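You operate a simulated robot arm through the tools that you are given. There is no shell and no other tool. Be economical: measure what you need, move in short steps, check, and stop when the job is done.

You are at the controls of a simulated two-armed robot. One attempt, no reset.

## Task
Take the tea towel from the sideboard end of the table and lay it out flat on the top of the side table.

Only the result counts: the job must be done as asked and must still hold three seconds after the hand-in. Knocking over, shifting, dropping, spilling or breaking anything else fails it. Flat cloth is picked up by pressing the open fingertips on it (5 to 10 N) and closing them slowly along it; thin cloth reads only 2 to 8 mm in the jaws.

## Robot
Two 7-joint arms with two-finger grippers on one trunk, on a base that drives. Base frame: it is fixed to the floor where the robot stands at the start and does not move with it; the origin is under the middle of the robot, x ahead of it, y to its left, z up; the surface under the hand at the start is at about z = 750. Lengths are in mm, angles in rad, forces in N, time in s.
The left shoulder is at the start at [45, 160, 1105], the right one opposite. With the tool pointing down near the work surface each hand reaches from about 260 to 740 mm from the robot's upright axis, wherever it stands, measured 20 degrees to its own side. Places, roughly: top of the side table [-1100, 1200, 900]. Payload 2.45 kg a hand.
The TCP of each hand is the grasp point between the finger pads, 26 mm short of the fingertips. In the tool frame z runs along the fingers and y along their closing line. The gripper opens to 96 mm. The gripper's body begins 69 mm behind the TCP.
Orientation is told as [roll, pitch, yaw] about the base's x, y, z axes, in that order, counted from this pose: with the fingers straight down and closing along the base's y, the tool's x points along the base's -x, its y along +y and its z along -z.

## Interface
- The arms move only by the tool arm_command. It takes "left_deltas", "right_deltas" or both (then of equal length, played together; a hand with none holds still); each is a list of rows, each a list of 7 numbers: the shift along the base's x, y, z in mm, then the turn, a rotation vector about the base's x, y, z in rad, then the opening, from 0 (shut) to 1 (fully open). In form: [[tx, ty, tz, wx, wy, wz, hand], ...]. A call has 1 to 20 rows; each row is the pose to reach, as a shift and turn from the pose commanded when the call began. Each row takes 0.2 s and may step no farther than 50 mm and 0.15 rad from the row before; otherwise, or with a gripper value out of range, the whole call is refused. A pose out of reach is approached as far as the arm can. The call stops where the force on the tool passes 40 N (or 10 N more than at its start, if that is more) or the arm is blocked; 0.2 s more then pass. Each finger halts on what it meets, pressing with about 25 N; the grip force reading is that of the motor and also rises with nothing between the fingers. The clock runs only during rows and for 0.2 s after the last one: add rows that repeat a pose to give the fingers time. The reply holds the time, the measured pose of the TCP, the force on the tool along the base axes, the opening and the grip force, in the units named above and with some noise, with the torque about the TCP (base axes, N m) and any sound that the robot's microphone picked up, and new pictures: "views" is both (left out), scene, wrist or none (wrist: the cameras of the hands that moved).
- Cameras (640 x 400 px; columns grow to the right, rows downward): "scene" is now at [110.6, -12.2, 1562.6]; the picture's right is [-0.20, -0.98, -0.00], its down [-0.88, 0.18, -0.44] and it looks along [0.43, -0.09, -0.90] (base axes); focal length 248 px, centre (320, 200). "left" rides on the left gripper at [82, -3, -98] in its tool frame; the picture's right is [0.04, 1.00, 0.00], its down [-0.73, 0.03, -0.68] and it looks along [-0.68, 0.03, 0.73] (tool axes); focal length 256 px, centre (320, 200). "right" rides on the right gripper at [82, 3, -98] in its tool frame; the picture's right is [-0.04, 1.00, 0.00], its down [-0.73, -0.03, -0.68] and it looks along [-0.68, -0.03, 0.73] (tool axes); focal length 256 px, centre (320, 200). There is no depth. A picture from a camera that has moved, and an enlarged one, comes with that camera's place and axes in the base frame and with its lens.
- raise_lower(by): slides the trunk up (or, below 0, down) by that many mm; the arms and the scene camera ride with it, the base frame stays. It gives what a move gives, with no picture.
- drive_base(legs): drives the robot by 1 to 6 legs, each [ahead, left, turn to the left] in mm, mm and rad, along the robot's own axes; the way and the turn of a leg run together, so that a leg with both is an arc; at most 1500 mm and 3.142 rad a leg. The arms and the cameras ride along, it lands a little off, and it stops where it bumps. It gives what a move gives, and a new picture of the scene camera.
- turn_head(pan, tilt): turns the head with the scene camera to pan (to the left, within 2.094 rad either way) and tilt (down, from -0.506 to 1.204), counted from straight ahead of the robot. It gives what a move gives, and a new picture of the scene camera.
- close_up(camera, box): a new picture of the part [left, top, right, bottom] of that camera's present view, enlarged. It takes no simulated time.
- finish_job(): hands the job in; it is judged then, once.

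Go step by step. Nothing tells you exact positions but the pictures and the camera data: compare them with the known pose of the tool, close in by small moves and look again before you grip or let go. The budget is 120 turns and 260 pictures, counting those below and the enlarged ones. Unless the task says otherwise, let go and move clear before handing in, and close with one line.

The tools are called after ">>>" as name(argument=value, ...) on one line, values as JSON. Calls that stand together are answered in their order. arm_command: Moves the arms, as the interface text tells. Its arguments: {"type":"object","properties":{"left_deltas":{"type":"array","items":{"type":"array","items":{"type":"number"}}},"right_deltas":{"type":"array","items":{"type":"array","items":{"type":"number"}}},"views":{"type":"string","enum":["both","scene","wrist","none"]}},"required":[]} The other tools are called the same way: raise_lower (by) slides the trunk up or down; drive_base (legs) drives the base; turn_head (pan, tilt) turns the head that bears the scene camera; close_up (camera, box) takes an enlarged picture of a part of a camera's view; finish_job () hands the job in.

At the start:

```text
time: 0.0
left_position: [479.2, 101.4, 918.5]
left_tool_rot: [0.003, 0.002, -0.001]
left_contact_force: [0.4, -0.2, 0.1]
left_torque: [-0.01, 0.03, 0.01]
left_finger_gap: 96.2
left_grip_force: 0.1
right_position: [380.7, -244.2, 963.3]
right_tool_rot: [-0.001, 0.001, 0.0]
right_contact_force: [-0.8, -0.3, 0.6]
right_torque: [-0.02, -0.01, 0.0]
right_finger_gap: 96.0
right_grip_force: 0.0
trunk travel left (down, up): [-275.0, 292.0]
robot x, y, heading: [-0.0, -1.5, 0.005]
head pan, tilt: [-0.197, 1.112]
```

scene: 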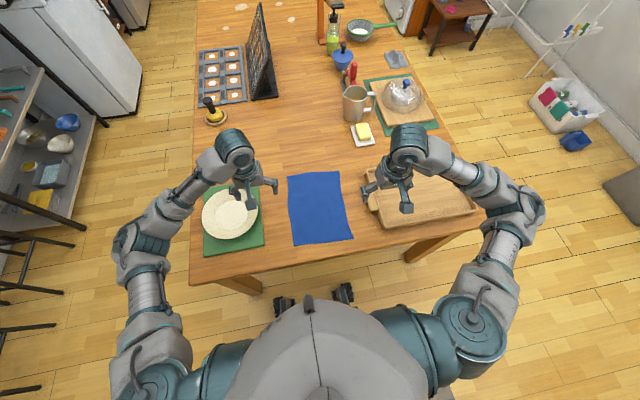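
right: 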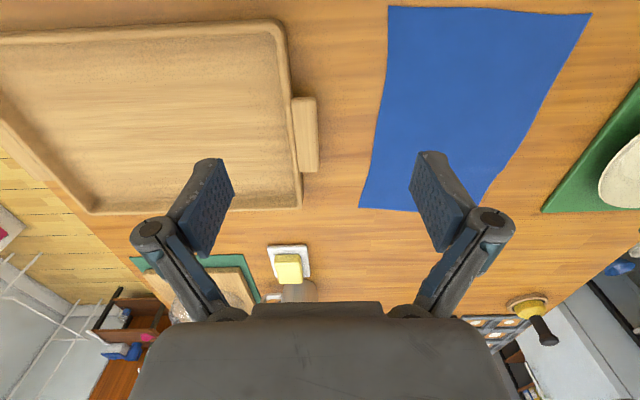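
left: 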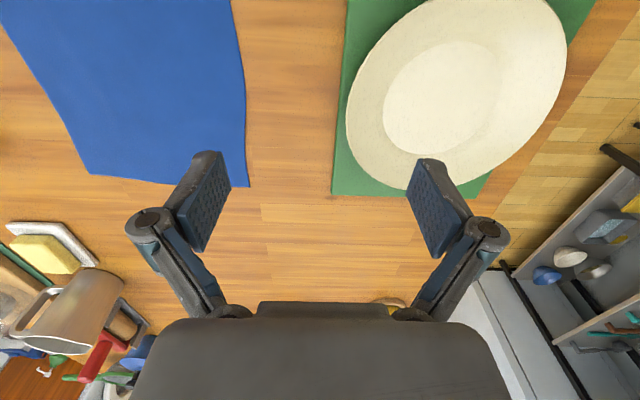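

I see a blue cloth on the table right in front, between a plate and a tray. I need to know which end is the sideboard end and what other cloths there are, so I look around first.

>>> turn_head(pan=0, tilt=0.4)

>>> turn_head(pan=2.09, tilt=0.5)

>>> turn_head(pan=1.1, tilt=0.5)

>>> turn_head(pan=-1.2, tilt=0.5)

```text
time: 1.1
left_position: [475.9, 102.2, 919.6]
left_tool_rot: [0.002, -0.002, 0.002]
left_contact_force: [0.4, -0.6, -0.1]
left_torque: [-0.01, -0.03, -0.01]
left_finger_gap: 96.1
left_grip_force: 0.0
right_position: [377.7, -244.0, 964.6]
right_tool_rot: [0.0, -0.003, -0.001]
right_contact_force: [-0.3, -0.2, -0.1]
right_torque: [-0.01, 0.0, -0.03]
right_finger_gap: 96.2
right_grip_force: 0.0
trunk travel left (down, up): [-275.0, 292.0]
robot x, y, heading: [2.4, -1.2, -0.004]
head pan, tilt: [0.0, 0.4]
camera scene: at [142.5, -0.1, 1620.1], right [0.0, -1.0, 0.0], down [-0.39, 0.0, -0.92], along [0.92, 0.0, -0.39], focal length 248 px, centre (320, 200)
```

scene: 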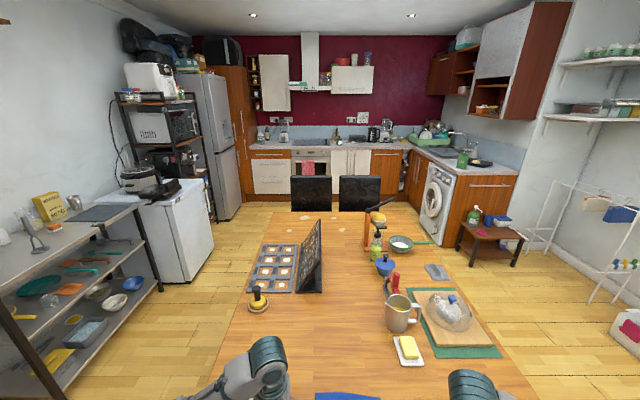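

```text
time: 3.1
left_position: [475.7, 103.9, 918.7]
left_tool_rot: [0.004, -0.001, 0.0]
left_contact_force: [0.1, 0.5, 1.1]
left_torque: [0.03, 0.01, -0.01]
left_finger_gap: 96.1
left_grip_force: 0.1
right_position: [379.5, -244.3, 965.1]
right_tool_rot: [0.0, -0.002, 0.001]
right_contact_force: [0.1, -0.4, 0.0]
right_torque: [0.04, -0.01, -0.01]
right_finger_gap: 95.8
right_grip_force: 0.2
trunk travel left (down, up): [-275.0, 292.0]
robot x, y, heading: [2.2, -0.0, -0.007]
head pan, tilt: [2.089, 0.499]
camera scene: at [4.6, 79.1, 1611.7], right [0.87, 0.49, 0.0], down [0.23, -0.42, -0.88], along [-0.44, 0.76, -0.48], focal length 248 px, centre (320, 200)
```

scene: 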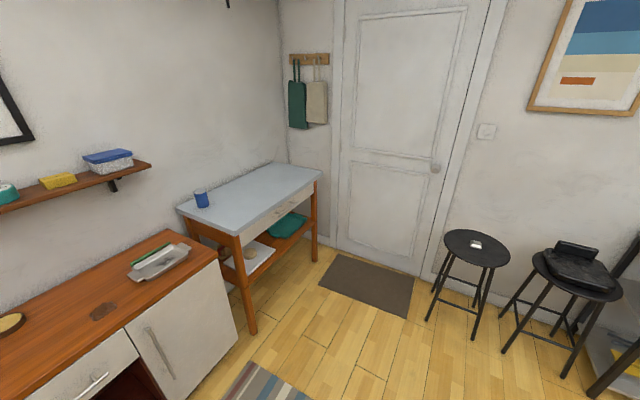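

```text
time: 4.3
left_position: [475.7, 102.5, 920.2]
left_tool_rot: [0.001, -0.002, 0.0]
left_contact_force: [-0.3, -0.3, -0.5]
left_torque: [0.0, -0.01, 0.0]
left_finger_gap: 95.9
left_grip_force: 0.1
right_position: [378.4, -244.6, 966.0]
right_tool_rot: [-0.001, -0.003, 0.0]
right_contact_force: [-0.5, -0.1, -0.7]
right_torque: [-0.01, 0.0, -0.02]
right_finger_gap: 96.0
right_grip_force: 0.1
trunk travel left (down, up): [-275.0, 292.0]
robot x, y, heading: [-1.0, -1.4, 0.005]
head pan, tilt: [1.1, 0.499]
camera scene: at [90.9, 81.1, 1611.3], right [0.89, -0.45, 0.0], down [-0.22, -0.43, -0.88], along [0.4, 0.78, -0.48], focal length 248 px, centre (320, 200)
```

scene: 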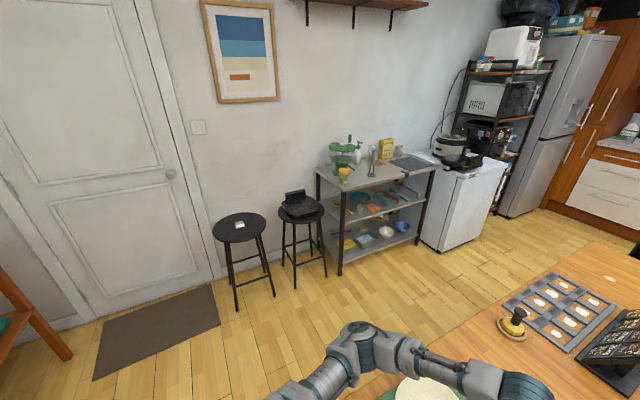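

```text
time: 6.5
left_position: [476.2, 101.5, 920.4]
left_tool_rot: [0.002, -0.003, 0.0]
left_contact_force: [0.5, 0.3, -0.4]
left_torque: [-0.01, 0.01, 0.02]
left_finger_gap: 96.0
left_grip_force: 0.0
right_position: [379.5, -244.5, 965.8]
right_tool_rot: [0.001, -0.003, 0.002]
right_contact_force: [-0.4, 0.5, 0.2]
right_torque: [-0.01, -0.02, 0.02]
right_finger_gap: 96.0
right_grip_force: 0.1
trunk travel left (down, up): [-275.0, 292.0]
robot x, y, heading: [-1.2, -0.3, 0.005]
head pan, tilt: [-1.201, 0.499]
camera scene: at [82.6, -85.0, 1611.2], right [-0.93, -0.36, 0.0], down [-0.18, 0.45, -0.88], along [0.32, -0.82, -0.48], focal length 248 px, centre (320, 200)
```

scene: 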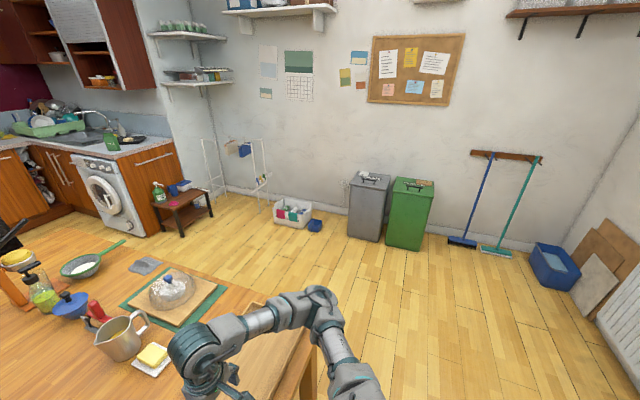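

The sideboard is the wooden dresser behind me, so the blue towel at the near end is the one to take: roughly x 340–615, y −190–20. The side table top is about x −1320…−825, y 725…1560, with a blue cup near y 805. I'll bring both hands above the towel's near corners, turned to close along x.

>>> turn_head(pan=0, tilt=1.15)

>>> arm_command(left_deltas=[[-9, -9, -2, 0, 0, -0.143, 1], [-18, -18, -4, 0, 0, -0.286, 1], [-27, -27, -6, 0, 0, -0.428, 1], [-37, -36, -8, 0, 0, -0.571, 0.8], [-47, -45, -10, 0, 0, -0.714, 0.6], [-57, -54, -12, 0, 0, -0.857, 0.5], [-67, -63, -13, 0, 0, -1.0, 0.5], [-77, -72, -14, 0, 0, -1.142, 0.5], [-87, -81, -16, 0, 0, -1.285, 0.5], [-97, -90, -18, 0, 0, -1.428, 0.5], [-105, -100, -20, 0, 0, -1.571, 0.5]], right_deltas=[[0, 8, -6, 0, 0, 0.143, 1], [0, 16, -12, 0, 0, 0.286, 1], [0, 24, -18, 0, 0, 0.428, 1], [0, 32, -24, 0, 0, 0.571, 0.8], [0, 40, -30, 0, 0, 0.714, 0.6], [0, 48, -36, 0, 0, 0.857, 0.5], [0, 56, -42, 0, 0, 1.0, 0.5], [0, 64, -46, 0, 0, 1.142, 0.5], [0, 74, -52, 0, 0, 1.285, 0.5], [0, 82, -56, 0, 0, 1.428, 0.5], [0, 92, -65, 0, 0, 1.571, 0.5]])

```text
time: 7.9
left_position: [476.6, 102.3, 920.1]
left_tool_rot: [0.003, -0.002, 0.0]
left_contact_force: [0.1, -0.2, 0.5]
left_torque: [-0.01, 0.04, -0.03]
left_finger_gap: 96.0
left_grip_force: 0.1
right_position: [378.5, -244.7, 965.8]
right_tool_rot: [0.0, -0.003, 0.0]
right_contact_force: [0.5, 0.0, -0.1]
right_torque: [0.03, 0.0, -0.03]
right_finger_gap: 96.2
right_grip_force: 0.1
trunk travel left (down, up): [-275.0, 292.0]
robot x, y, heading: [0.9, -0.2, 0.0]
head pan, tilt: [0.0, 1.15]
camera scene: at [109.1, -0.1, 1560.4], right [0.0, -1.0, 0.0], down [-0.91, 0.0, -0.4], along [0.4, 0.0, -0.91], focal length 248 px, centre (320, 200)
```

scene: 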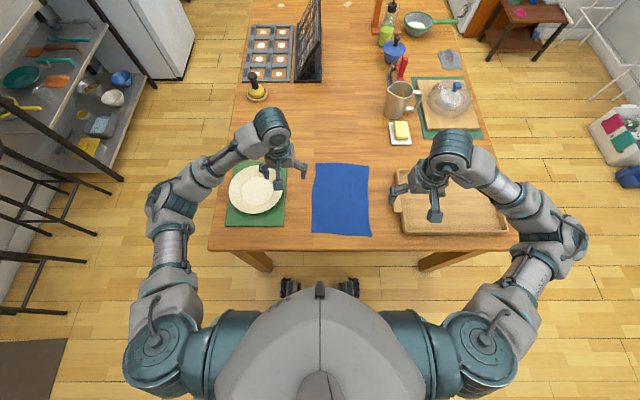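

```text
time: 10.3
left_position: [369.7, 4.5, 899.1]
left_tool_rot: [-0.002, -0.004, -1.574]
left_contact_force: [-0.1, 0.3, -0.2]
left_torque: [0.01, 0.03, 0.02]
left_finger_gap: 48.1
left_grip_force: 0.1
right_position: [337.3, -130.3, 898.6]
right_tool_rot: [-0.012, -0.007, 1.457]
right_contact_force: [0.3, 0.6, -1.2]
right_torque: [0.01, 0.01, 0.02]
right_finger_gap: 47.8
right_grip_force: 0.0
right hand out of reach, approached as far as the arm can: row 9, 10, 11
trunk travel left (down, up): [-275.0, 292.0]
robot x, y, heading: [-0.9, 0.6, -0.004]
head pan, tilt: [0.0, 1.15]
camera scene: at [109.1, 2.5, 1560.3], right [0.0, -1.0, 0.0], down [-0.91, 0.0, -0.4], along [0.4, 0.0, -0.91], focal length 248 px, centre (320, 200)
camera right: at [324.3, -211.0, 995.7], right [-0.99, 0.15, -0.01], down [0.1, 0.72, 0.68], along [0.11, 0.67, -0.73], focal length 256 px, centre (320, 200)
camera left: at [367.4, 86.3, 998.1], right [1.0, 0.04, 0.0], down [0.03, -0.73, 0.68], along [0.02, -0.68, -0.73], focal length 256 px, centre (320, 200)
```

scene: 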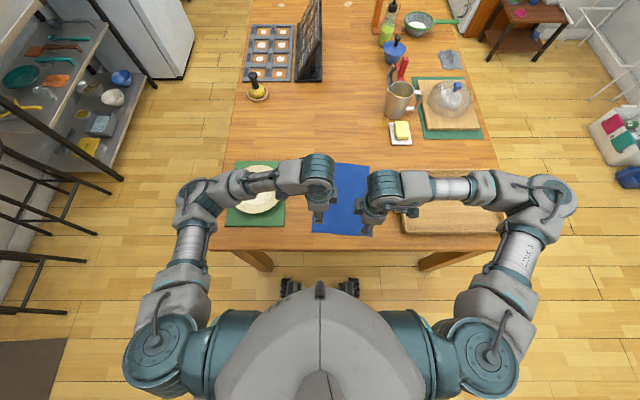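
right: 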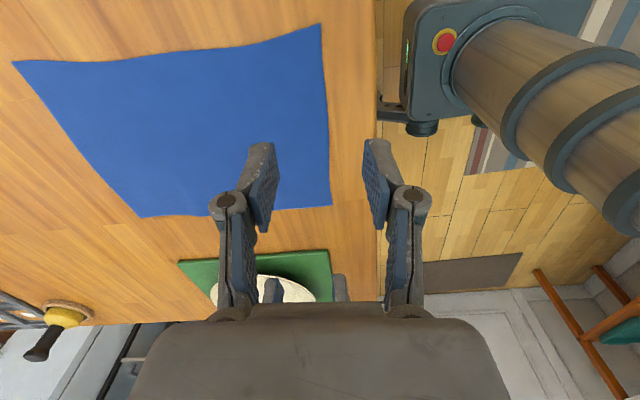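
left: 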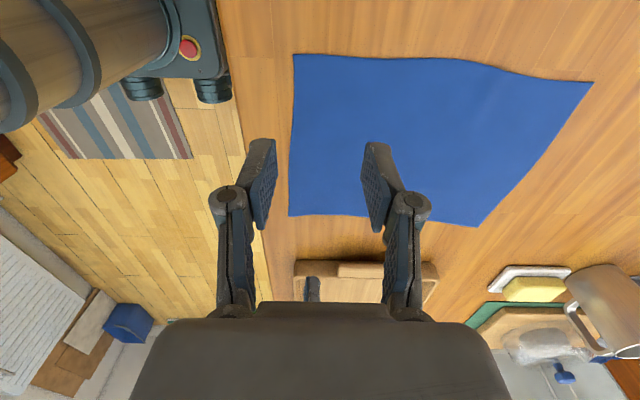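

The towel corners come out at about (345,27), (333,−175), (610,−187), (622,15). The right arm is too cramped at this distance, so I back the base up about 120 mm and then re-place the hands.

>>> drive_base(legs=[[-130, 0, 0]])

>>> arm_command(left_deltas=[[40, 0, 0, 0, 0, 0, 0.45], [80, 0, 0, 0, 0, 0, 0.45], [120, 0, -10, 0, 0, 0, 0.45], [136, 0, -30, 0, 0, 0, 0.45]], right_deltas=[[30, 0, 0, 0, 0, 0, 0.45], [60, 0, 0, 0, 0, 0, 0.45], [90, 0, -10, 0, 0, 0, 0.45], [125, 0, -30, 0, 0, 0, 0.45]])

```text
time: 11.6
left_position: [238.7, 1.6, 899.5]
left_tool_rot: [-0.002, -0.002, -1.572]
left_contact_force: [-0.4, 0.3, 0.5]
left_torque: [0.03, -0.02, 0.02]
left_finger_gap: 48.3
left_grip_force: 0.0
right_position: [204.9, -132.8, 897.3]
right_tool_rot: [-0.014, -0.009, 1.454]
right_contact_force: [-0.2, 0.1, 0.1]
right_torque: [-0.02, 0.01, 0.03]
right_finger_gap: 47.9
right_grip_force: 0.2
trunk travel left (down, up): [-275.0, 292.0]
robot x, y, heading: [-130.1, -1.9, -0.004]
head pan, tilt: [0.0, 1.15]
camera scene: at [-22.4, -1.8, 1560.3], right [0.0, -1.0, 0.0], down [-0.91, 0.0, -0.4], along [0.4, 0.0, -0.91], focal length 248 px, centre (320, 200)
```

scene: 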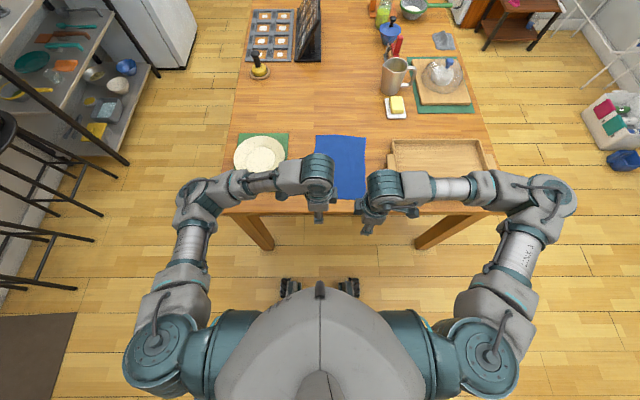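

```text
time: 12.6
left_position: [373.2, 1.9, 871.7]
left_tool_rot: [0.001, -0.002, -1.571]
left_contact_force: [-0.9, 0.0, -0.1]
left_torque: [-0.02, 0.01, 0.0]
left_finger_gap: 43.4
left_grip_force: 0.2
right_position: [211.1, -122.4, 894.2]
right_tool_rot: [-0.019, -0.009, 1.454]
right_contact_force: [0.6, -0.1, 0.8]
right_torque: [-0.01, 0.0, 0.01]
right_finger_gap: 43.1
right_grip_force: 0.0
right hand out of reach, approached as far as the arm can: row 1, 2, 3, 4
trunk travel left (down, up): [-275.0, 292.0]
robot x, y, heading: [-134.7, -2.2, -0.004]
head pan, tilt: [0.0, 1.15]
camera scene: at [-21.2, -0.7, 1560.2], right [0.0, -1.0, 0.0], down [-0.92, 0.0, -0.4], along [0.4, 0.0, -0.92], focal length 248 px, centre (320, 200)
camera right: at [198.2, -203.1, 991.2], right [-0.99, 0.16, -0.02], down [0.1, 0.72, 0.69], along [0.12, 0.68, -0.73], focal length 256 px, centre (320, 200)
camera left: at [369.3, 84.9, 970.0], right [1.0, 0.04, 0.0], down [0.03, -0.73, 0.68], along [0.03, -0.68, -0.73], focal length 256 px, centre (320, 200)
```

scene: 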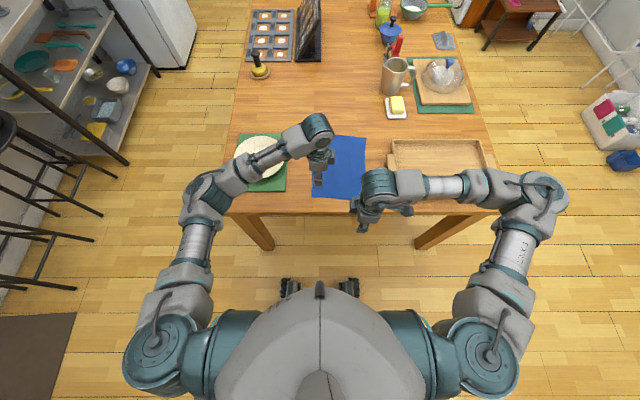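
right: 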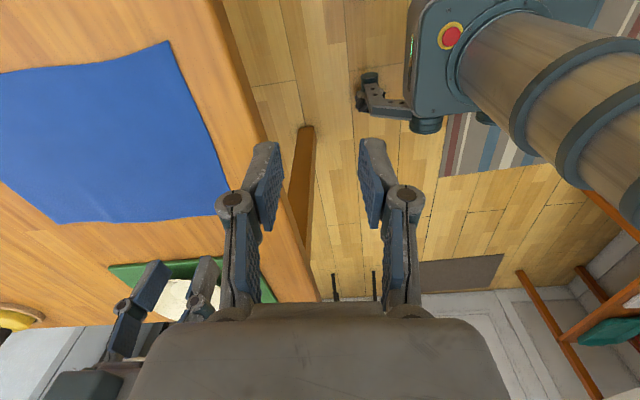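
left: 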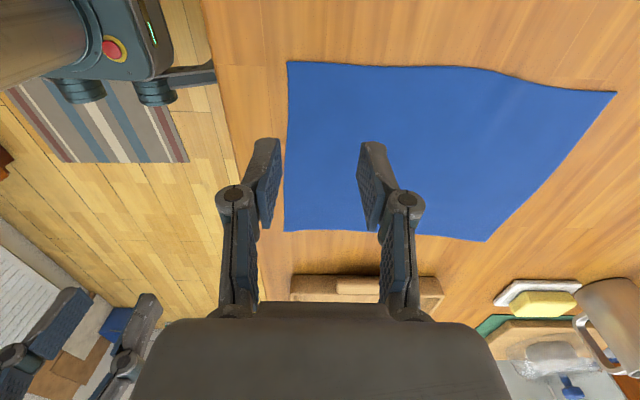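

The right hand is stuck at a wrist limit near yaw 1.45. I turn it back some and then move it to its corner.

>>> arm_command(right_deltas=[[20, 0, 5, 0, 0, -0.12, 0.45], [50, 0, 5, 0, 0, -0.24, 0.45], [80, -5, 5, 0, 0, -0.36, 0.45], [110, -15, 0, 0, 0, -0.36, 0.45], [140, -25, -10, 0, 0, -0.36, 0.45], [158, -30, -22, 0, 0, -0.36, 0.45]], views="wrist")

```text
time: 13.9
left_position: [372.5, 2.8, 871.9]
left_tool_rot: [0.002, -0.003, -1.574]
left_contact_force: [0.8, 0.4, 0.2]
left_torque: [0.0, -0.01, 0.02]
left_finger_gap: 43.1
left_grip_force: 0.0
right_position: [333.2, -140.3, 890.3]
right_tool_rot: [-0.017, -0.008, 1.095]
right_contact_force: [0.3, -0.6, -0.3]
right_torque: [0.03, -0.02, -0.01]
right_finger_gap: 43.4
right_grip_force: 0.1
right hand out of reach, approached as far as the arm can: row 5, 6
trunk travel left (down, up): [-275.0, 292.0]
robot x, y, heading: [-131.4, -1.4, 0.0]
head pan, tilt: [0.0, 1.15]
camera right: at [291.5, -211.6, 987.3], right [-0.87, 0.49, -0.02], down [0.35, 0.64, 0.68], along [0.35, 0.59, -0.73], focal length 256 px, centre (320, 200)
```

right: 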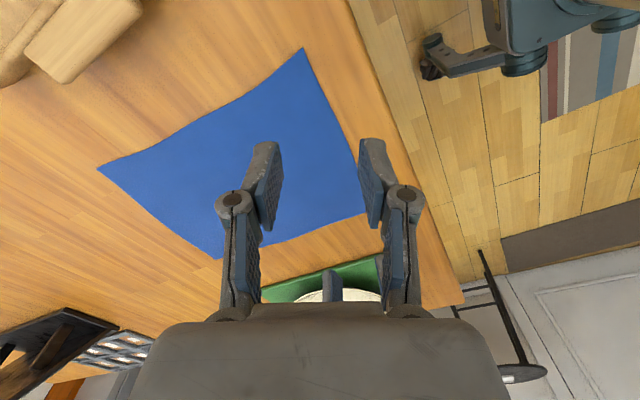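

The right wrist runs out in this direction, so I turn it the other way, to yaw −1.57, while keeping it clear of the left hand.

>>> arm_command(right_deltas=[[0, -10, 10, 0, 0, -0.148, 0.45], [0, -20, 20, 0, 0, -0.296, 0.45], [0, -30, 30, 0, 0, -0.444, 0.45], [0, -40, 30, 0, 0, -0.592, 0.45], [0, -50, 30, 0, 0, -0.74, 0.45], [0, -60, 30, 0, 0, -0.888, 0.45], [5, -70, 30, 0, 0, -1.036, 0.45], [10, -70, 30, 0, 0, -1.184, 0.45], [15, -70, 30, 0, 0, -1.332, 0.45], [20, -70, 30, 0, 0, -1.48, 0.45], [25, -70, 30, 0, 0, -1.628, 0.45], [30, -70, 30, 0, 0, -1.776, 0.45], [35, -70, 30, 0, 0, -1.924, 0.45], [35, -70, 30, 0, 0, -2.072, 0.45], [35, -70, 30, 0, 0, -2.22, 0.45], [35, -70, 30, 0, 0, -2.368, 0.45], [35, -70, 30, 0, 0, -2.516, 0.45], [35, -70, 30, 0, 0, -2.664, 0.45]])

```text
time: 17.8
left_position: [372.6, 2.9, 871.6]
left_tool_rot: [0.003, -0.002, -1.573]
left_contact_force: [0.6, -0.7, -0.3]
left_torque: [0.0, -0.01, 0.02]
left_finger_gap: 43.3
left_grip_force: 0.1
right_position: [368.8, -211.1, 918.8]
right_tool_rot: [-0.021, -0.005, -1.572]
right_contact_force: [-0.3, 0.5, -0.2]
right_torque: [-0.01, -0.01, 0.0]
right_finger_gap: 43.4
right_grip_force: 0.1
trunk travel left (down, up): [-275.0, 292.0]
robot x, y, heading: [-137.0, -0.1, -0.0]
head pan, tilt: [0.0, 1.15]
camera scene: at [-21.7, -0.8, 1560.3], right [0.0, -1.0, 0.0], down [-0.91, 0.0, -0.4], along [0.4, 0.0, -0.91], focal length 248 px, centre (320, 200)
camera right: at [373.6, -128.6, 1016.3], right [1.0, -0.04, -0.02], down [-0.02, -0.73, 0.68], along [-0.04, -0.68, -0.73], focal length 256 px, centre (320, 200)
```

scene: 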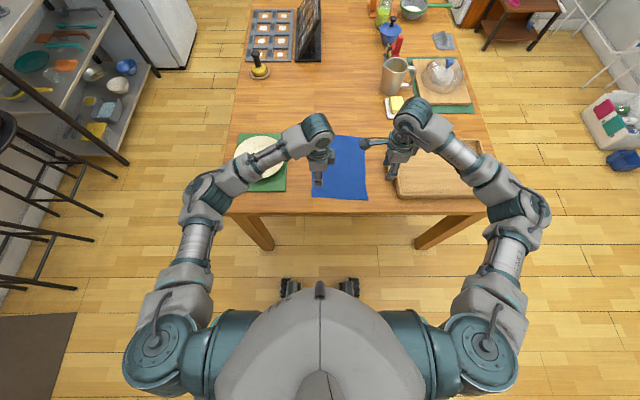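
right: 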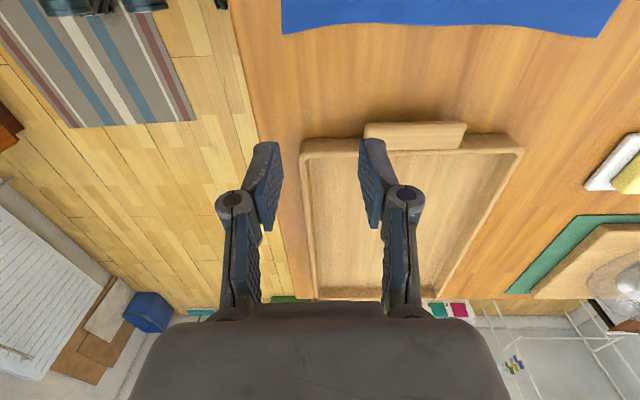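

That works. I bring the right hand over to y ≈ −152 and lower both hands close to the cloth.

>>> arm_command(right_deltas=[[-1, 25, -10, 0.02, 0, 0, 0.45], [-2, 50, -30, 0.02, 0, 0, 0.45], [-2, 59, -60, 0.02, 0, 0, 0.45], [-2, 59, -90, 0.02, 0, 0, 0.45], [-2, 59, -120, 0.02, 0, 0, 0.45], [-2, 59, -129, 0.02, 0, 0, 0.45]], left_deltas=[[0, 0, 0, 0, 0, 0, 0.45], [0, 2, -20, 0, 0, 0, 0.45], [0, 4, -40, 0, 0, 0, 0.45], [0, 4, -60, 0, 0, 0, 0.45], [0, 4, -75, 0, 0, 0, 0.45], [0, 4, -82, 0, 0, 0, 0.45]], views="wrist")

```text
time: 19.1
left_position: [371.9, 5.6, 788.9]
left_tool_rot: [0.003, -0.003, -1.574]
left_contact_force: [-0.4, 0.5, -0.4]
left_torque: [0.01, 0.03, 0.01]
left_finger_gap: 43.2
left_grip_force: 0.0
right_position: [365.6, -151.5, 789.9]
right_tool_rot: [-0.021, 0.015, -1.57]
right_contact_force: [0.1, -0.1, 0.2]
right_torque: [-0.02, 0.01, 0.03]
right_finger_gap: 43.1
right_grip_force: 0.1
trunk travel left (down, up): [-275.0, 292.0]
robot x, y, heading: [-130.1, 0.5, -0.007]
head pan, tilt: [0.0, 1.15]
camera right: at [371.1, -71.4, 888.0], right [1.0, -0.04, -0.02], down [-0.01, -0.74, 0.67], along [-0.04, -0.67, -0.74], focal length 256 px, centre (320, 200)
camera left: at [368.3, 88.0, 887.5], right [1.0, 0.04, 0.0], down [0.03, -0.73, 0.68], along [0.03, -0.68, -0.73], focal length 256 px, centre (320, 200)
```

right: 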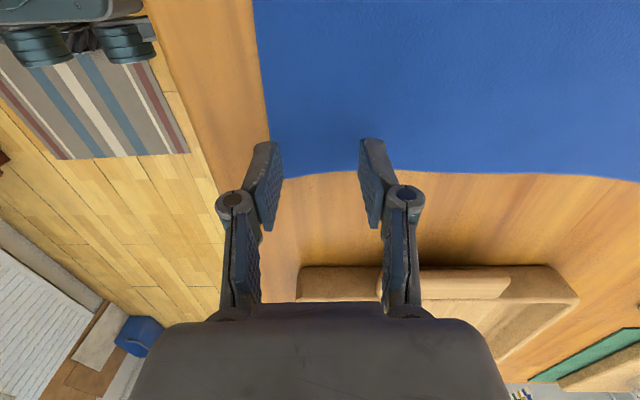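
left: 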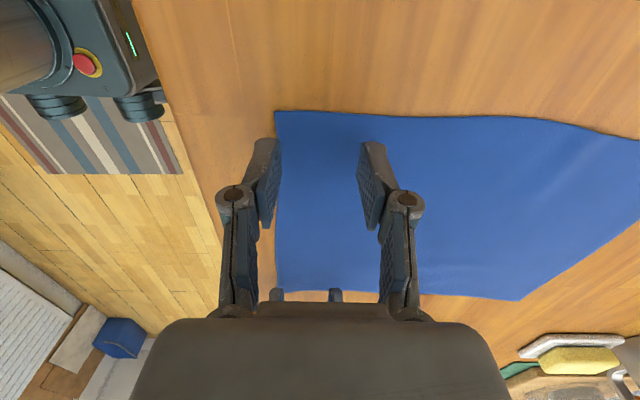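

The outer fingers are only half over the cloth edge, so I shift both hands +12 in x and then touch down.

>>> arm_command(right_deltas=[[12, 0, 0, 0, 0.0, 0, 0.45], [12, 0, -8, 0, 0, 0, 0.45], [12, 0, -12, 0, 0, 0, 0.45]], left_deltas=[[12, 0, 0, 0, 0, 0, 0.45], [12, 0, -8, 0, 0, 0, 0.45], [12, 0, -12, 0, 0, 0, 0.45]], views="none")

>>> arm_command(right_deltas=[[0, 0, -2, 0, 0, 0, 0.45]], left_deltas=[[0, 0, -2, 0, 0, 0, 0.45]], views="none")

```text
time: 19.9
left_position: [383.8, 5.8, 775.9]
left_tool_rot: [0.002, -0.003, -1.572]
left_contact_force: [-0.2, -0.6, 2.7]
left_torque: [0.01, 0.03, 0.01]
left_finger_gap: 43.5
left_grip_force: 0.1
right_position: [378.1, -152.3, 778.7]
right_tool_rot: [-0.019, 0.015, -1.569]
right_contact_force: [-0.3, 0.3, -0.2]
right_torque: [0.04, 0.02, 0.04]
right_finger_gap: 43.5
right_grip_force: 0.1
trunk travel left (down, up): [-275.0, 292.0]
robot x, y, heading: [-129.6, 4.2, -0.007]
head pan, tilt: [0.0, 1.15]
```

```text
time: 20.4
left_position: [382.6, 5.7, 776.8]
left_tool_rot: [0.006, -0.003, -1.573]
left_contact_force: [-0.3, -0.9, 10.0]
left_torque: [0.05, 0.19, 0.02]
left_finger_gap: 43.5
left_grip_force: 0.5
right_position: [376.1, -150.9, 777.5]
right_tool_rot: [-0.019, 0.014, -1.57]
right_contact_force: [0.2, -0.5, -0.2]
right_torque: [-0.01, -0.02, 0.04]
right_finger_gap: 43.4
right_grip_force: 0.2
trunk travel left (down, up): [-275.0, 292.0]
robot x, y, heading: [-130.4, -1.3, -0.004]
head pan, tilt: [0.0, 1.15]
```

The left hand presses at 10 N and the right isn't touching yet. I lower the right a bit more.

>>> arm_command(right_deltas=[[0, 0, -2, 0, 0, 0, 0.45]], left_deltas=[[0, 0, 0.5, 0, 0, 0, 0.45]], views="none")

>>> arm_command(right_deltas=[[0, 0, -1, 0, 0, 0, 0.45]], views="none")

```text
time: 20.8
left_position: [384.3, 7.6, 776.5]
left_tool_rot: [0.006, -0.002, -1.572]
left_contact_force: [-0.6, -0.1, 8.3]
left_torque: [0.02, -0.03, 0.0]
left_finger_gap: 43.2
left_grip_force: 0.1
right_position: [376.5, -151.3, 776.5]
right_tool_rot: [-0.015, 0.016, -1.57]
right_contact_force: [0.4, -0.7, 7.7]
right_torque: [-0.07, -0.22, -0.03]
right_finger_gap: 43.9
right_grip_force: 1.1
trunk travel left (down, up): [-275.0, 292.0]
robot x, y, heading: [-130.3, 0.8, 0.002]
head pan, tilt: [0.0, 1.15]
```

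```text
time: 21.1
left_position: [383.1, 6.1, 776.7]
left_tool_rot: [0.005, -0.003, -1.573]
left_contact_force: [0.4, -0.5, 6.9]
left_torque: [0.04, -0.05, 0.0]
left_finger_gap: 43.6
left_grip_force: 0.0
right_position: [376.5, -150.3, 775.1]
right_tool_rot: [-0.018, 0.017, -1.569]
right_contact_force: [-2.2, -0.6, 24.0]
right_torque: [-0.11, 0.3, 0.01]
right_finger_gap: 38.6
right_grip_force: 9.6
trunk travel left (down, up): [-275.0, 292.0]
robot x, y, heading: [-132.5, -4.7, -0.001]
head pan, tilt: [0.0, 1.15]
```

The right is pressing too hard at 24 N, so I ease it up before closing.

>>> arm_command(right_deltas=[[0, 0, 1.2, 0, 0, 0, 0.45]], views="wrist")

```text
time: 21.6
left_position: [383.4, 7.1, 775.6]
left_tool_rot: [0.005, -0.003, -1.573]
left_contact_force: [-0.7, -0.8, 9.0]
left_torque: [0.08, -0.04, -0.01]
left_finger_gap: 44.7
left_grip_force: 0.1
right_position: [376.1, -152.1, 774.4]
right_tool_rot: [-0.019, 0.015, -1.568]
right_contact_force: [-1.8, -0.1, 14.6]
right_torque: [-0.03, 0.22, -0.01]
right_finger_gap: 38.6
right_grip_force: 7.8
trunk travel left (down, up): [-275.0, 292.0]
robot x, y, heading: [-129.7, -0.9, 0.0]
head pan, tilt: [0.0, 1.15]
camera right: at [381.9, -71.0, 873.6], right [1.0, -0.04, -0.02], down [-0.01, -0.74, 0.67], along [-0.04, -0.67, -0.74], focal length 256 px, centre (320, 200)
```

right: 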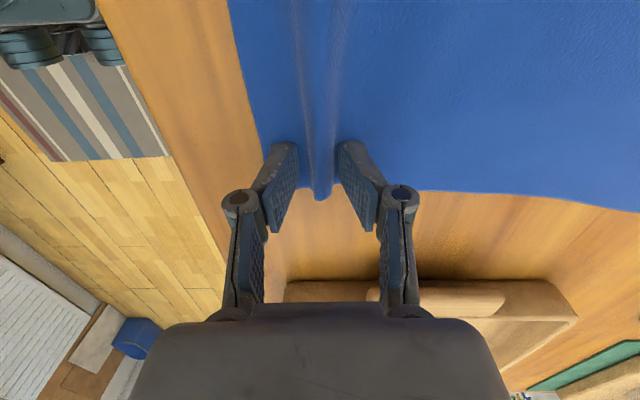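

A fold is already rising between the right fingers. Now I close both hands slowly.

>>> arm_command(right_deltas=[[0, 0, 0.8, 0, 0, 0, 0.38], [0, 0, 0.8, 0, 0, 0, 0.34], [0, 0, 0.8, 0, 0, 0, 0.3], [0, 0, 0.8, 0, 0, 0, 0.26], [0, 0, 0.8, 0, 0, 0, 0.22], [0, 0, 0.8, 0, 0, 0, 0.18], [0, 0, 0.8, 0, 0, 0, 0.14], [0, 0, 0.8, 0, 0, 0, 0.1], [0, 0, 0.8, 0, 0, 0, 0.06], [0, 0, 0.8, 0, 0, 0, 0.02], [0, 0, 0.8, 0, 0, 0, 0], [0, 0, 0.8, 0, 0, 0, 0], [0, 0, 0.8, 0, 0, 0, 0]], left_deltas=[[0, 0, 0, 0, 0, 0, 0.42], [0, 0, 0, 0, 0, 0, 0.38], [0, 0, 0, 0, 0, 0, 0.33], [0, 0, 0, 0, 0, 0, 0.28], [0, 0, 0, 0, 0, 0, 0.23], [0, 0, 0, 0, 0, 0, 0.18], [0, 0, 0, 0, 0, 0, 0.14], [0, 0, 0, 0, 0, 0, 0.1], [0, 0, 0, 0, 0, 0, 0.06], [0, 0, 0, 0, 0, 0, 0.02], [0, 0, 0, 0, 0, 0, 0], [0, 0, 0, 0, 0, 0, 0], [0, 0, 0, 0, 0, 0, 0]], views="wrist")

```text
time: 24.4
left_position: [383.0, 6.3, 776.9]
left_tool_rot: [0.007, -0.004, -1.572]
left_contact_force: [-2.5, -0.5, 18.1]
left_torque: [-0.01, 0.23, 0.0]
left_finger_gap: 4.7
left_grip_force: 25.8
right_position: [375.8, -151.3, 777.6]
right_tool_rot: [-0.018, 0.014, -1.57]
right_contact_force: [1.0, -0.1, 4.6]
right_torque: [-0.02, 0.04, -0.04]
right_finger_gap: 4.1
right_grip_force: 24.3
trunk travel left (down, up): [-275.0, 292.0]
robot x, y, heading: [-131.0, -0.6, -0.005]
head pan, tilt: [0.0, 1.15]
camera right: at [381.7, -70.8, 875.7], right [1.0, -0.04, -0.02], down [-0.02, -0.74, 0.67], along [-0.04, -0.67, -0.74], focal length 256 px, centre (320, 200)
camera left: at [378.3, 88.6, 875.7], right [1.0, 0.04, 0.01], down [0.02, -0.73, 0.68], along [0.03, -0.68, -0.73], focal length 256 px, centre (320, 200)
```

right: 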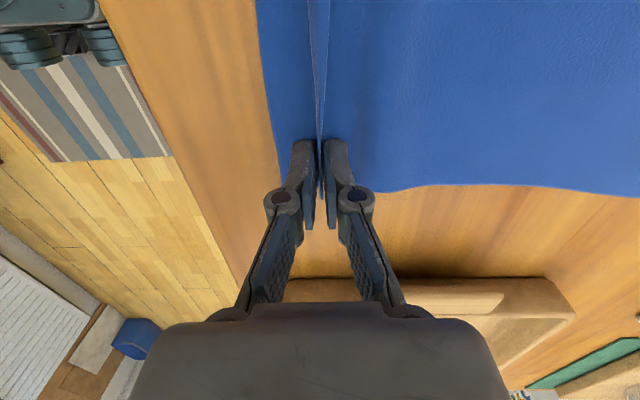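
left: 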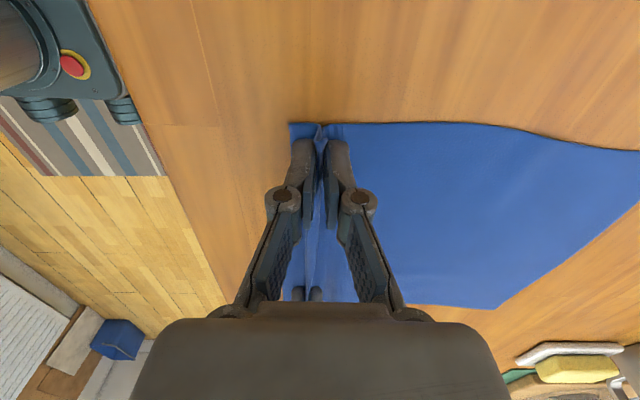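

Both hands hold the cloth at 4–5 mm with a clean ridge across. I lift by arms first, then by the trunk.

>>> arm_command(right_deltas=[[0, 0, 10, 0, 0, 0, 0], [0, 0, 25, 0, 0, 0, 0], [0, 0, 45, 0, 0, 0, 0], [0, 0, 65, 0, 0, 0, 0], [0, 0, 85, 0, 0, 0, 0], [0, 0, 105, 0, 0, 0, 0], [0, 0, 125, 0, 0, 0, 0], [0, 0, 145, 0, 0, 0, 0], [0, 0, 165, 0, 0, 0, 0], [0, 0, 180, 0, 0, 0, 0]], left_deltas=[[0, 0, 10, 0, 0, 0, 0], [0, 0, 25, 0, 0, 0, 0], [0, 0, 45, 0, 0, 0, 0], [0, 0, 65, 0, 0, 0, 0], [0, 0, 85, 0, 0, 0, 0], [0, 0, 105, 0, 0, 0, 0], [0, 0, 125, 0, 0, 0, 0], [0, 0, 145, 0, 0, 0, 0], [0, 0, 165, 0, 0, 0, 0], [0, 0, 180, 0, 0, 0, 0]], views="wrist")

>>> raise_lower(by=200)

>>> turn_head(pan=0, tilt=0.9)

```text
time: 26.6
left_position: [385.1, 5.8, 956.6]
left_tool_rot: [0.003, -0.002, -1.573]
left_contact_force: [-4.1, 1.0, -1.2]
left_torque: [0.02, 0.31, 0.01]
left_finger_gap: 3.4
left_grip_force: 23.1
right_position: [377.6, -151.3, 956.5]
right_tool_rot: [-0.017, 0.016, -1.569]
right_contact_force: [0.5, -0.6, -1.2]
right_torque: [0.02, 0.06, 0.01]
right_finger_gap: 4.3
right_grip_force: 29.7
trunk travel left (down, up): [-275.0, 292.0]
robot x, y, heading: [-128.7, 0.4, -0.001]
head pan, tilt: [0.0, 1.15]
camera right: at [383.2, -71.6, 1054.5], right [1.0, -0.04, -0.02], down [-0.02, -0.74, 0.67], along [-0.04, -0.67, -0.74], focal length 256 px, centre (320, 200)
camera left: at [381.2, 87.7, 1055.0], right [1.0, 0.04, 0.0], down [0.03, -0.73, 0.68], along [0.03, -0.68, -0.73], focal length 256 px, centre (320, 200)
```

right: 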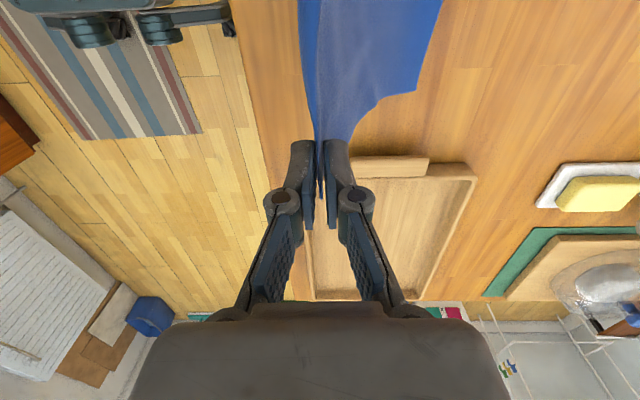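
left: 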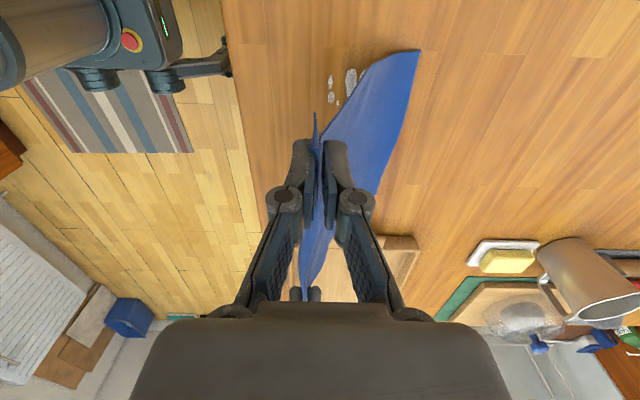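

```text
time: 28.7
left_position: [385.0, 6.7, 1155.1]
left_tool_rot: [0.002, -0.003, -1.571]
left_contact_force: [0.6, -0.1, -0.7]
left_torque: [-0.04, 0.03, -0.02]
left_finger_gap: 4.4
left_grip_force: 23.9
right_position: [377.8, -152.3, 1155.5]
right_tool_rot: [-0.021, 0.013, -1.569]
right_contact_force: [0.5, 0.1, -0.8]
right_torque: [0.01, 0.05, 0.0]
right_finger_gap: 3.8
right_grip_force: 23.7
trunk travel left (down, up): [-475.0, 92.0]
robot x, y, heading: [-132.8, 0.3, 0.001]
head pan, tilt: [0.0, 1.15]
```

```text
time: 29.5
left_position: [383.9, 5.0, 1155.3]
left_tool_rot: [0.001, -0.001, -1.573]
left_contact_force: [-4.5, -0.7, -0.3]
left_torque: [0.06, 0.17, 0.07]
left_finger_gap: 3.1
left_grip_force: 21.9
right_position: [378.0, -152.3, 1154.8]
right_tool_rot: [-0.02, 0.015, -1.569]
right_contact_force: [-0.2, -0.2, 0.1]
right_torque: [-0.03, -0.04, -0.03]
right_finger_gap: 4.2
right_grip_force: 26.7
trunk travel left (down, up): [-475.0, 92.0]
robot x, y, heading: [-132.1, 1.4, -0.002]
head pan, tilt: [0.0, 0.901]
camera scene: at [-65.2, -0.5, 1777.7], right [0.0, -1.0, 0.0], down [-0.79, 0.0, -0.62], along [0.62, 0.0, -0.79], focal length 248 px, centre (320, 200)
```

scene: 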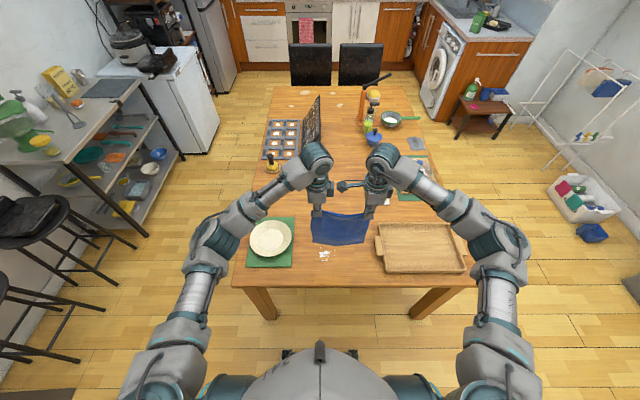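

The towel hangs from both hands over a bare table spot. I raise the trunk a little more for clearance, then back off, turn left, drive along +y and look before the last turn.

>>> raise_lower(by=70)

>>> drive_base(legs=[[-130, 0, 0], [0, 0, 1.571]])

```text
time: 30.6
left_position: [384.6, 5.4, 1224.6]
left_tool_rot: [0.001, -0.003, -1.573]
left_contact_force: [0.2, 0.2, -1.2]
left_torque: [-0.02, 0.0, 0.03]
left_finger_gap: 4.5
left_grip_force: 27.1
right_position: [378.2, -154.0, 1224.0]
right_tool_rot: [-0.022, 0.014, -1.568]
right_contact_force: [-0.4, 0.7, -1.5]
right_torque: [0.02, 0.0, 0.01]
right_finger_gap: 4.4
right_grip_force: 28.3
trunk travel left (down, up): [-545.0, 22.0]
robot x, y, heading: [-136.2, 0.5, -0.004]
head pan, tilt: [0.0, 0.901]
```

```text
time: 35.7
left_position: [-269.3, 516.9, 1226.3]
left_tool_rot: [0.005, -0.002, 0.006]
left_contact_force: [-0.3, -1.4, -1.8]
left_torque: [-0.01, 0.02, -0.01]
left_finger_gap: 3.0
left_grip_force: 22.0
right_position: [-110.4, 510.4, 1224.8]
right_tool_rot: [-0.019, 0.014, 0.009]
right_contact_force: [-0.6, 7.3, -4.2]
right_torque: [0.38, -0.02, 0.07]
right_finger_gap: 1.5
right_grip_force: 22.2
trunk travel left (down, up): [-545.0, 22.0]
robot x, y, heading: [-260.7, -1.7, 1.574]
head pan, tilt: [0.0, 0.901]
camera scene: at [-257.7, 65.8, 1847.6], right [1.0, 0.01, 0.0], down [0.0, -0.79, -0.62], along [0.0, 0.62, -0.79], focal length 248 px, centre (320, 200)
```

scene: 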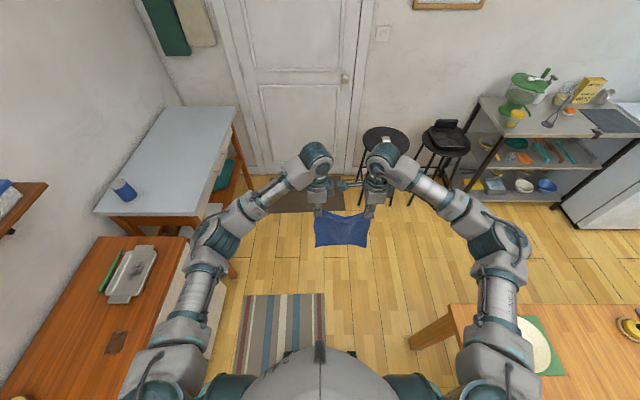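

Both hands still hold the cloth. The side table refines to x −1325…−815, y 740…1620, with the cup near (−1207, 823). I drive ahead along +y.

>>> drive_base(legs=[[1090, 0, 0]])

>>> close_up(camera="right", box=[0, 0, 640, 400])

```text
time: 41.3
left_position: [-281.1, 1598.3, 1227.3]
left_tool_rot: [0.008, -0.003, 0.011]
left_contact_force: [0.5, -0.9, 0.0]
left_torque: [0.2, 0.01, 0.02]
left_finger_gap: 1.1
left_grip_force: 22.7
right_position: [-123.5, 1593.8, 1228.6]
right_tool_rot: [-0.016, 0.016, 0.015]
right_contact_force: [0.1, 1.0, 0.3]
right_torque: [-0.2, 0.02, -0.02]
right_finger_gap: 2.6
right_grip_force: 29.5
trunk travel left (down, up): [-545.0, 22.0]
robot x, y, heading: [-273.0, 1089.3, 1.579]
head pan, tilt: [0.0, 0.901]
camera scene: at [-269.3, 1151.3, 1847.7], right [1.0, 0.01, 0.0], down [0.01, -0.79, -0.62], along [-0.01, 0.62, -0.79], focal length 248 px, centre (320, 200)
```

scene: 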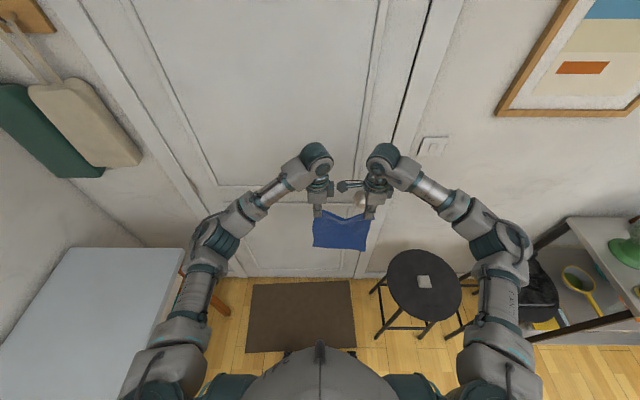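

```text
1.00 times, centred on (320, 200) of right (not enlarged: the box is as wide or as high as the picture)
camera zoom: at [-203.3, 1597.8, 1326.5], right [0.03, 1.0, -0.02], down [0.74, -0.01, 0.67], along [0.67, -0.03, -0.74], focal length 256 px, centre (320, 200)
```

zoom: 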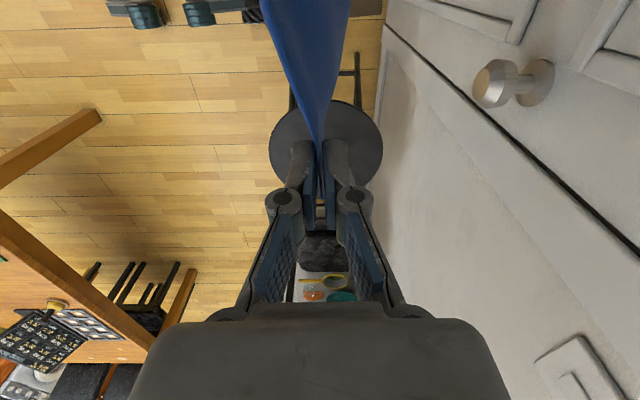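

The hands are close to the door, so I back up a little before turning left toward the side table.

>>> drive_base(legs=[[-130, 0, 0], [0, 0, 1.555]])

>>> close_up(camera="left", box=[0, 0, 640, 400])

```text
time: 46.3
left_position: [-776.0, 954.7, 1229.5]
left_tool_rot: [0.01, -0.003, 1.563]
left_contact_force: [0.1, 0.2, -1.4]
left_torque: [-0.04, 0.05, 0.02]
left_finger_gap: 2.8
left_grip_force: 22.1
right_position: [-769.0, 1113.1, 1229.1]
right_tool_rot: [-0.012, 0.014, 1.566]
right_contact_force: [-1.0, -0.3, 0.6]
right_torque: [0.01, 0.0, 0.0]
right_finger_gap: 3.6
right_grip_force: 31.1
trunk travel left (down, up): [-545.0, 22.0]
robot x, y, heading: [-267.2, 958.7, 3.133]
head pan, tilt: [0.0, 0.901]
camera scene: at [-331.9, 961.8, 1847.6], right [0.01, 1.0, 0.0], down [0.79, -0.01, -0.62], along [-0.62, 0.0, -0.79], focal length 248 px, centre (320, 200)
```

scene: 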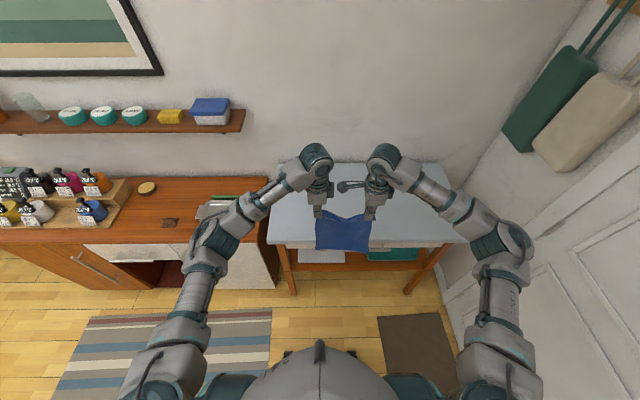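

```text
1.00 times, centred on (320, 200) of left (not enlarged: the box is as wide or as high as the picture)
camera zoom: at [-773.1, 873.6, 1328.3], right [-1.0, -0.03, 0.01], down [-0.02, 0.73, 0.68], along [-0.03, 0.68, -0.73], focal length 256 px, centre (320, 200)
```

zoom: 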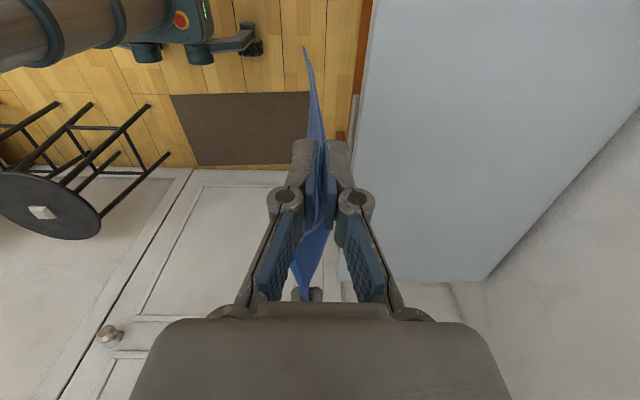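

The towel is well held, and the table is straight ahead. I sidestep right (+y) by 150 and move forward about 240 mm, so the base stays clear of the table.

>>> drive_base(legs=[[0, -150, 0], [240, 0, 0]])

```text
time: 49.1
left_position: [-1003.8, 1138.3, 1234.9]
left_tool_rot: [0.02, 0.016, 1.561]
left_contact_force: [2.2, 0.8, 3.8]
left_torque: [0.0, 0.12, -0.04]
left_finger_gap: 1.6
left_grip_force: 22.5
right_position: [-995.6, 1296.7, 1230.9]
right_tool_rot: [-0.005, 0.034, 1.564]
right_contact_force: [-0.1, 0.2, -1.0]
right_torque: [-0.05, 0.06, -0.04]
right_finger_gap: 2.9
right_grip_force: 22.7
trunk travel left (down, up): [-545.0, 22.0]
robot x, y, heading: [-508.9, 1116.5, 3.135]
head pan, tilt: [0.0, 0.901]
camera scene: at [-560.3, 1126.5, 1847.9], right [0.0, 1.0, 0.0], down [0.78, -0.01, -0.62], along [-0.62, 0.0, -0.78], focal length 248 px, centre (320, 200)
```

scene: 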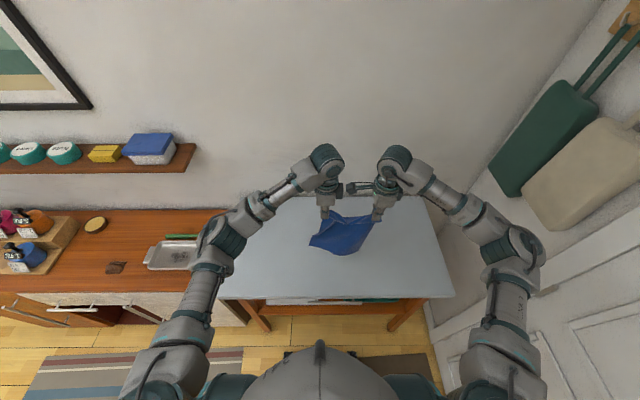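

The readings look unsettled after the drive; I look again before lowering.

>>> turn_head(pan=0, tilt=0.95)

>>> close_up(camera="right", box=[0, 0, 640, 400])

```text
time: 49.7
left_position: [-1003.6, 1083.0, 1235.8]
left_tool_rot: [0.021, -0.019, 1.566]
left_contact_force: [-0.7, -2.0, 0.6]
left_torque: [0.1, -0.13, 0.01]
left_finger_gap: 2.5
left_grip_force: 27.9
right_position: [-996.1, 1240.9, 1237.8]
right_tool_rot: [-0.002, -0.005, 1.569]
right_contact_force: [0.2, -1.9, -0.5]
right_torque: [0.16, -0.06, 0.02]
right_finger_gap: 4.1
right_grip_force: 30.8
trunk travel left (down, up): [-545.0, 22.0]
robot x, y, heading: [-506.9, 1107.7, 3.136]
head pan, tilt: [0.0, 0.949]
camera scene: at [-563.8, 1059.1, 1843.5], right [0.01, 1.0, 0.03], down [0.81, 0.01, -0.58], along [-0.58, 0.03, -0.81], focal length 248 px, centre (320, 200)
```

scene: 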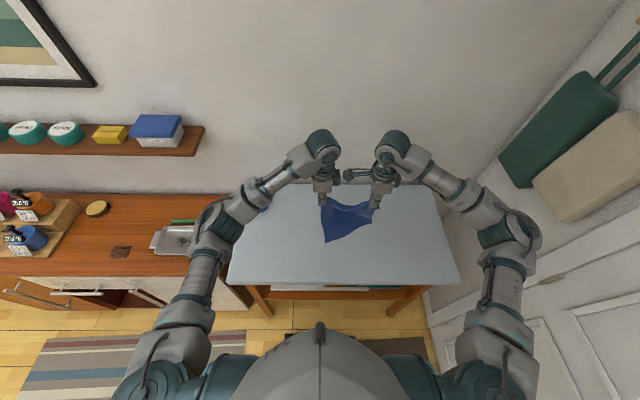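

```text
1.00 times, centred on (320, 200) of right (not enlarged: the box is as wide or as high as the picture)
camera zoom: at [-999.7, 1159.4, 1335.3], right [-1.0, 0.04, 0.0], down [0.03, 0.73, 0.68], along [0.03, 0.68, -0.73], focal length 256 px, centre (320, 200)
```

zoom: 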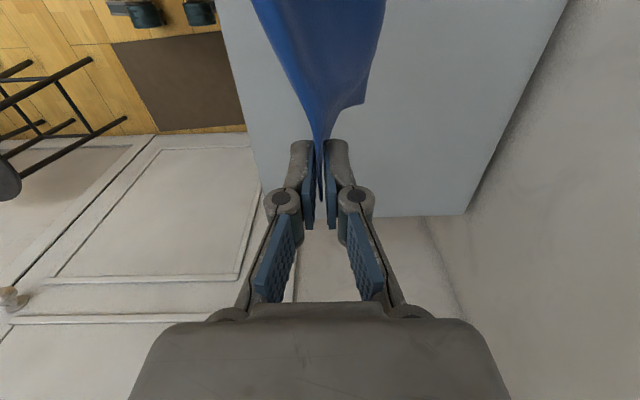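

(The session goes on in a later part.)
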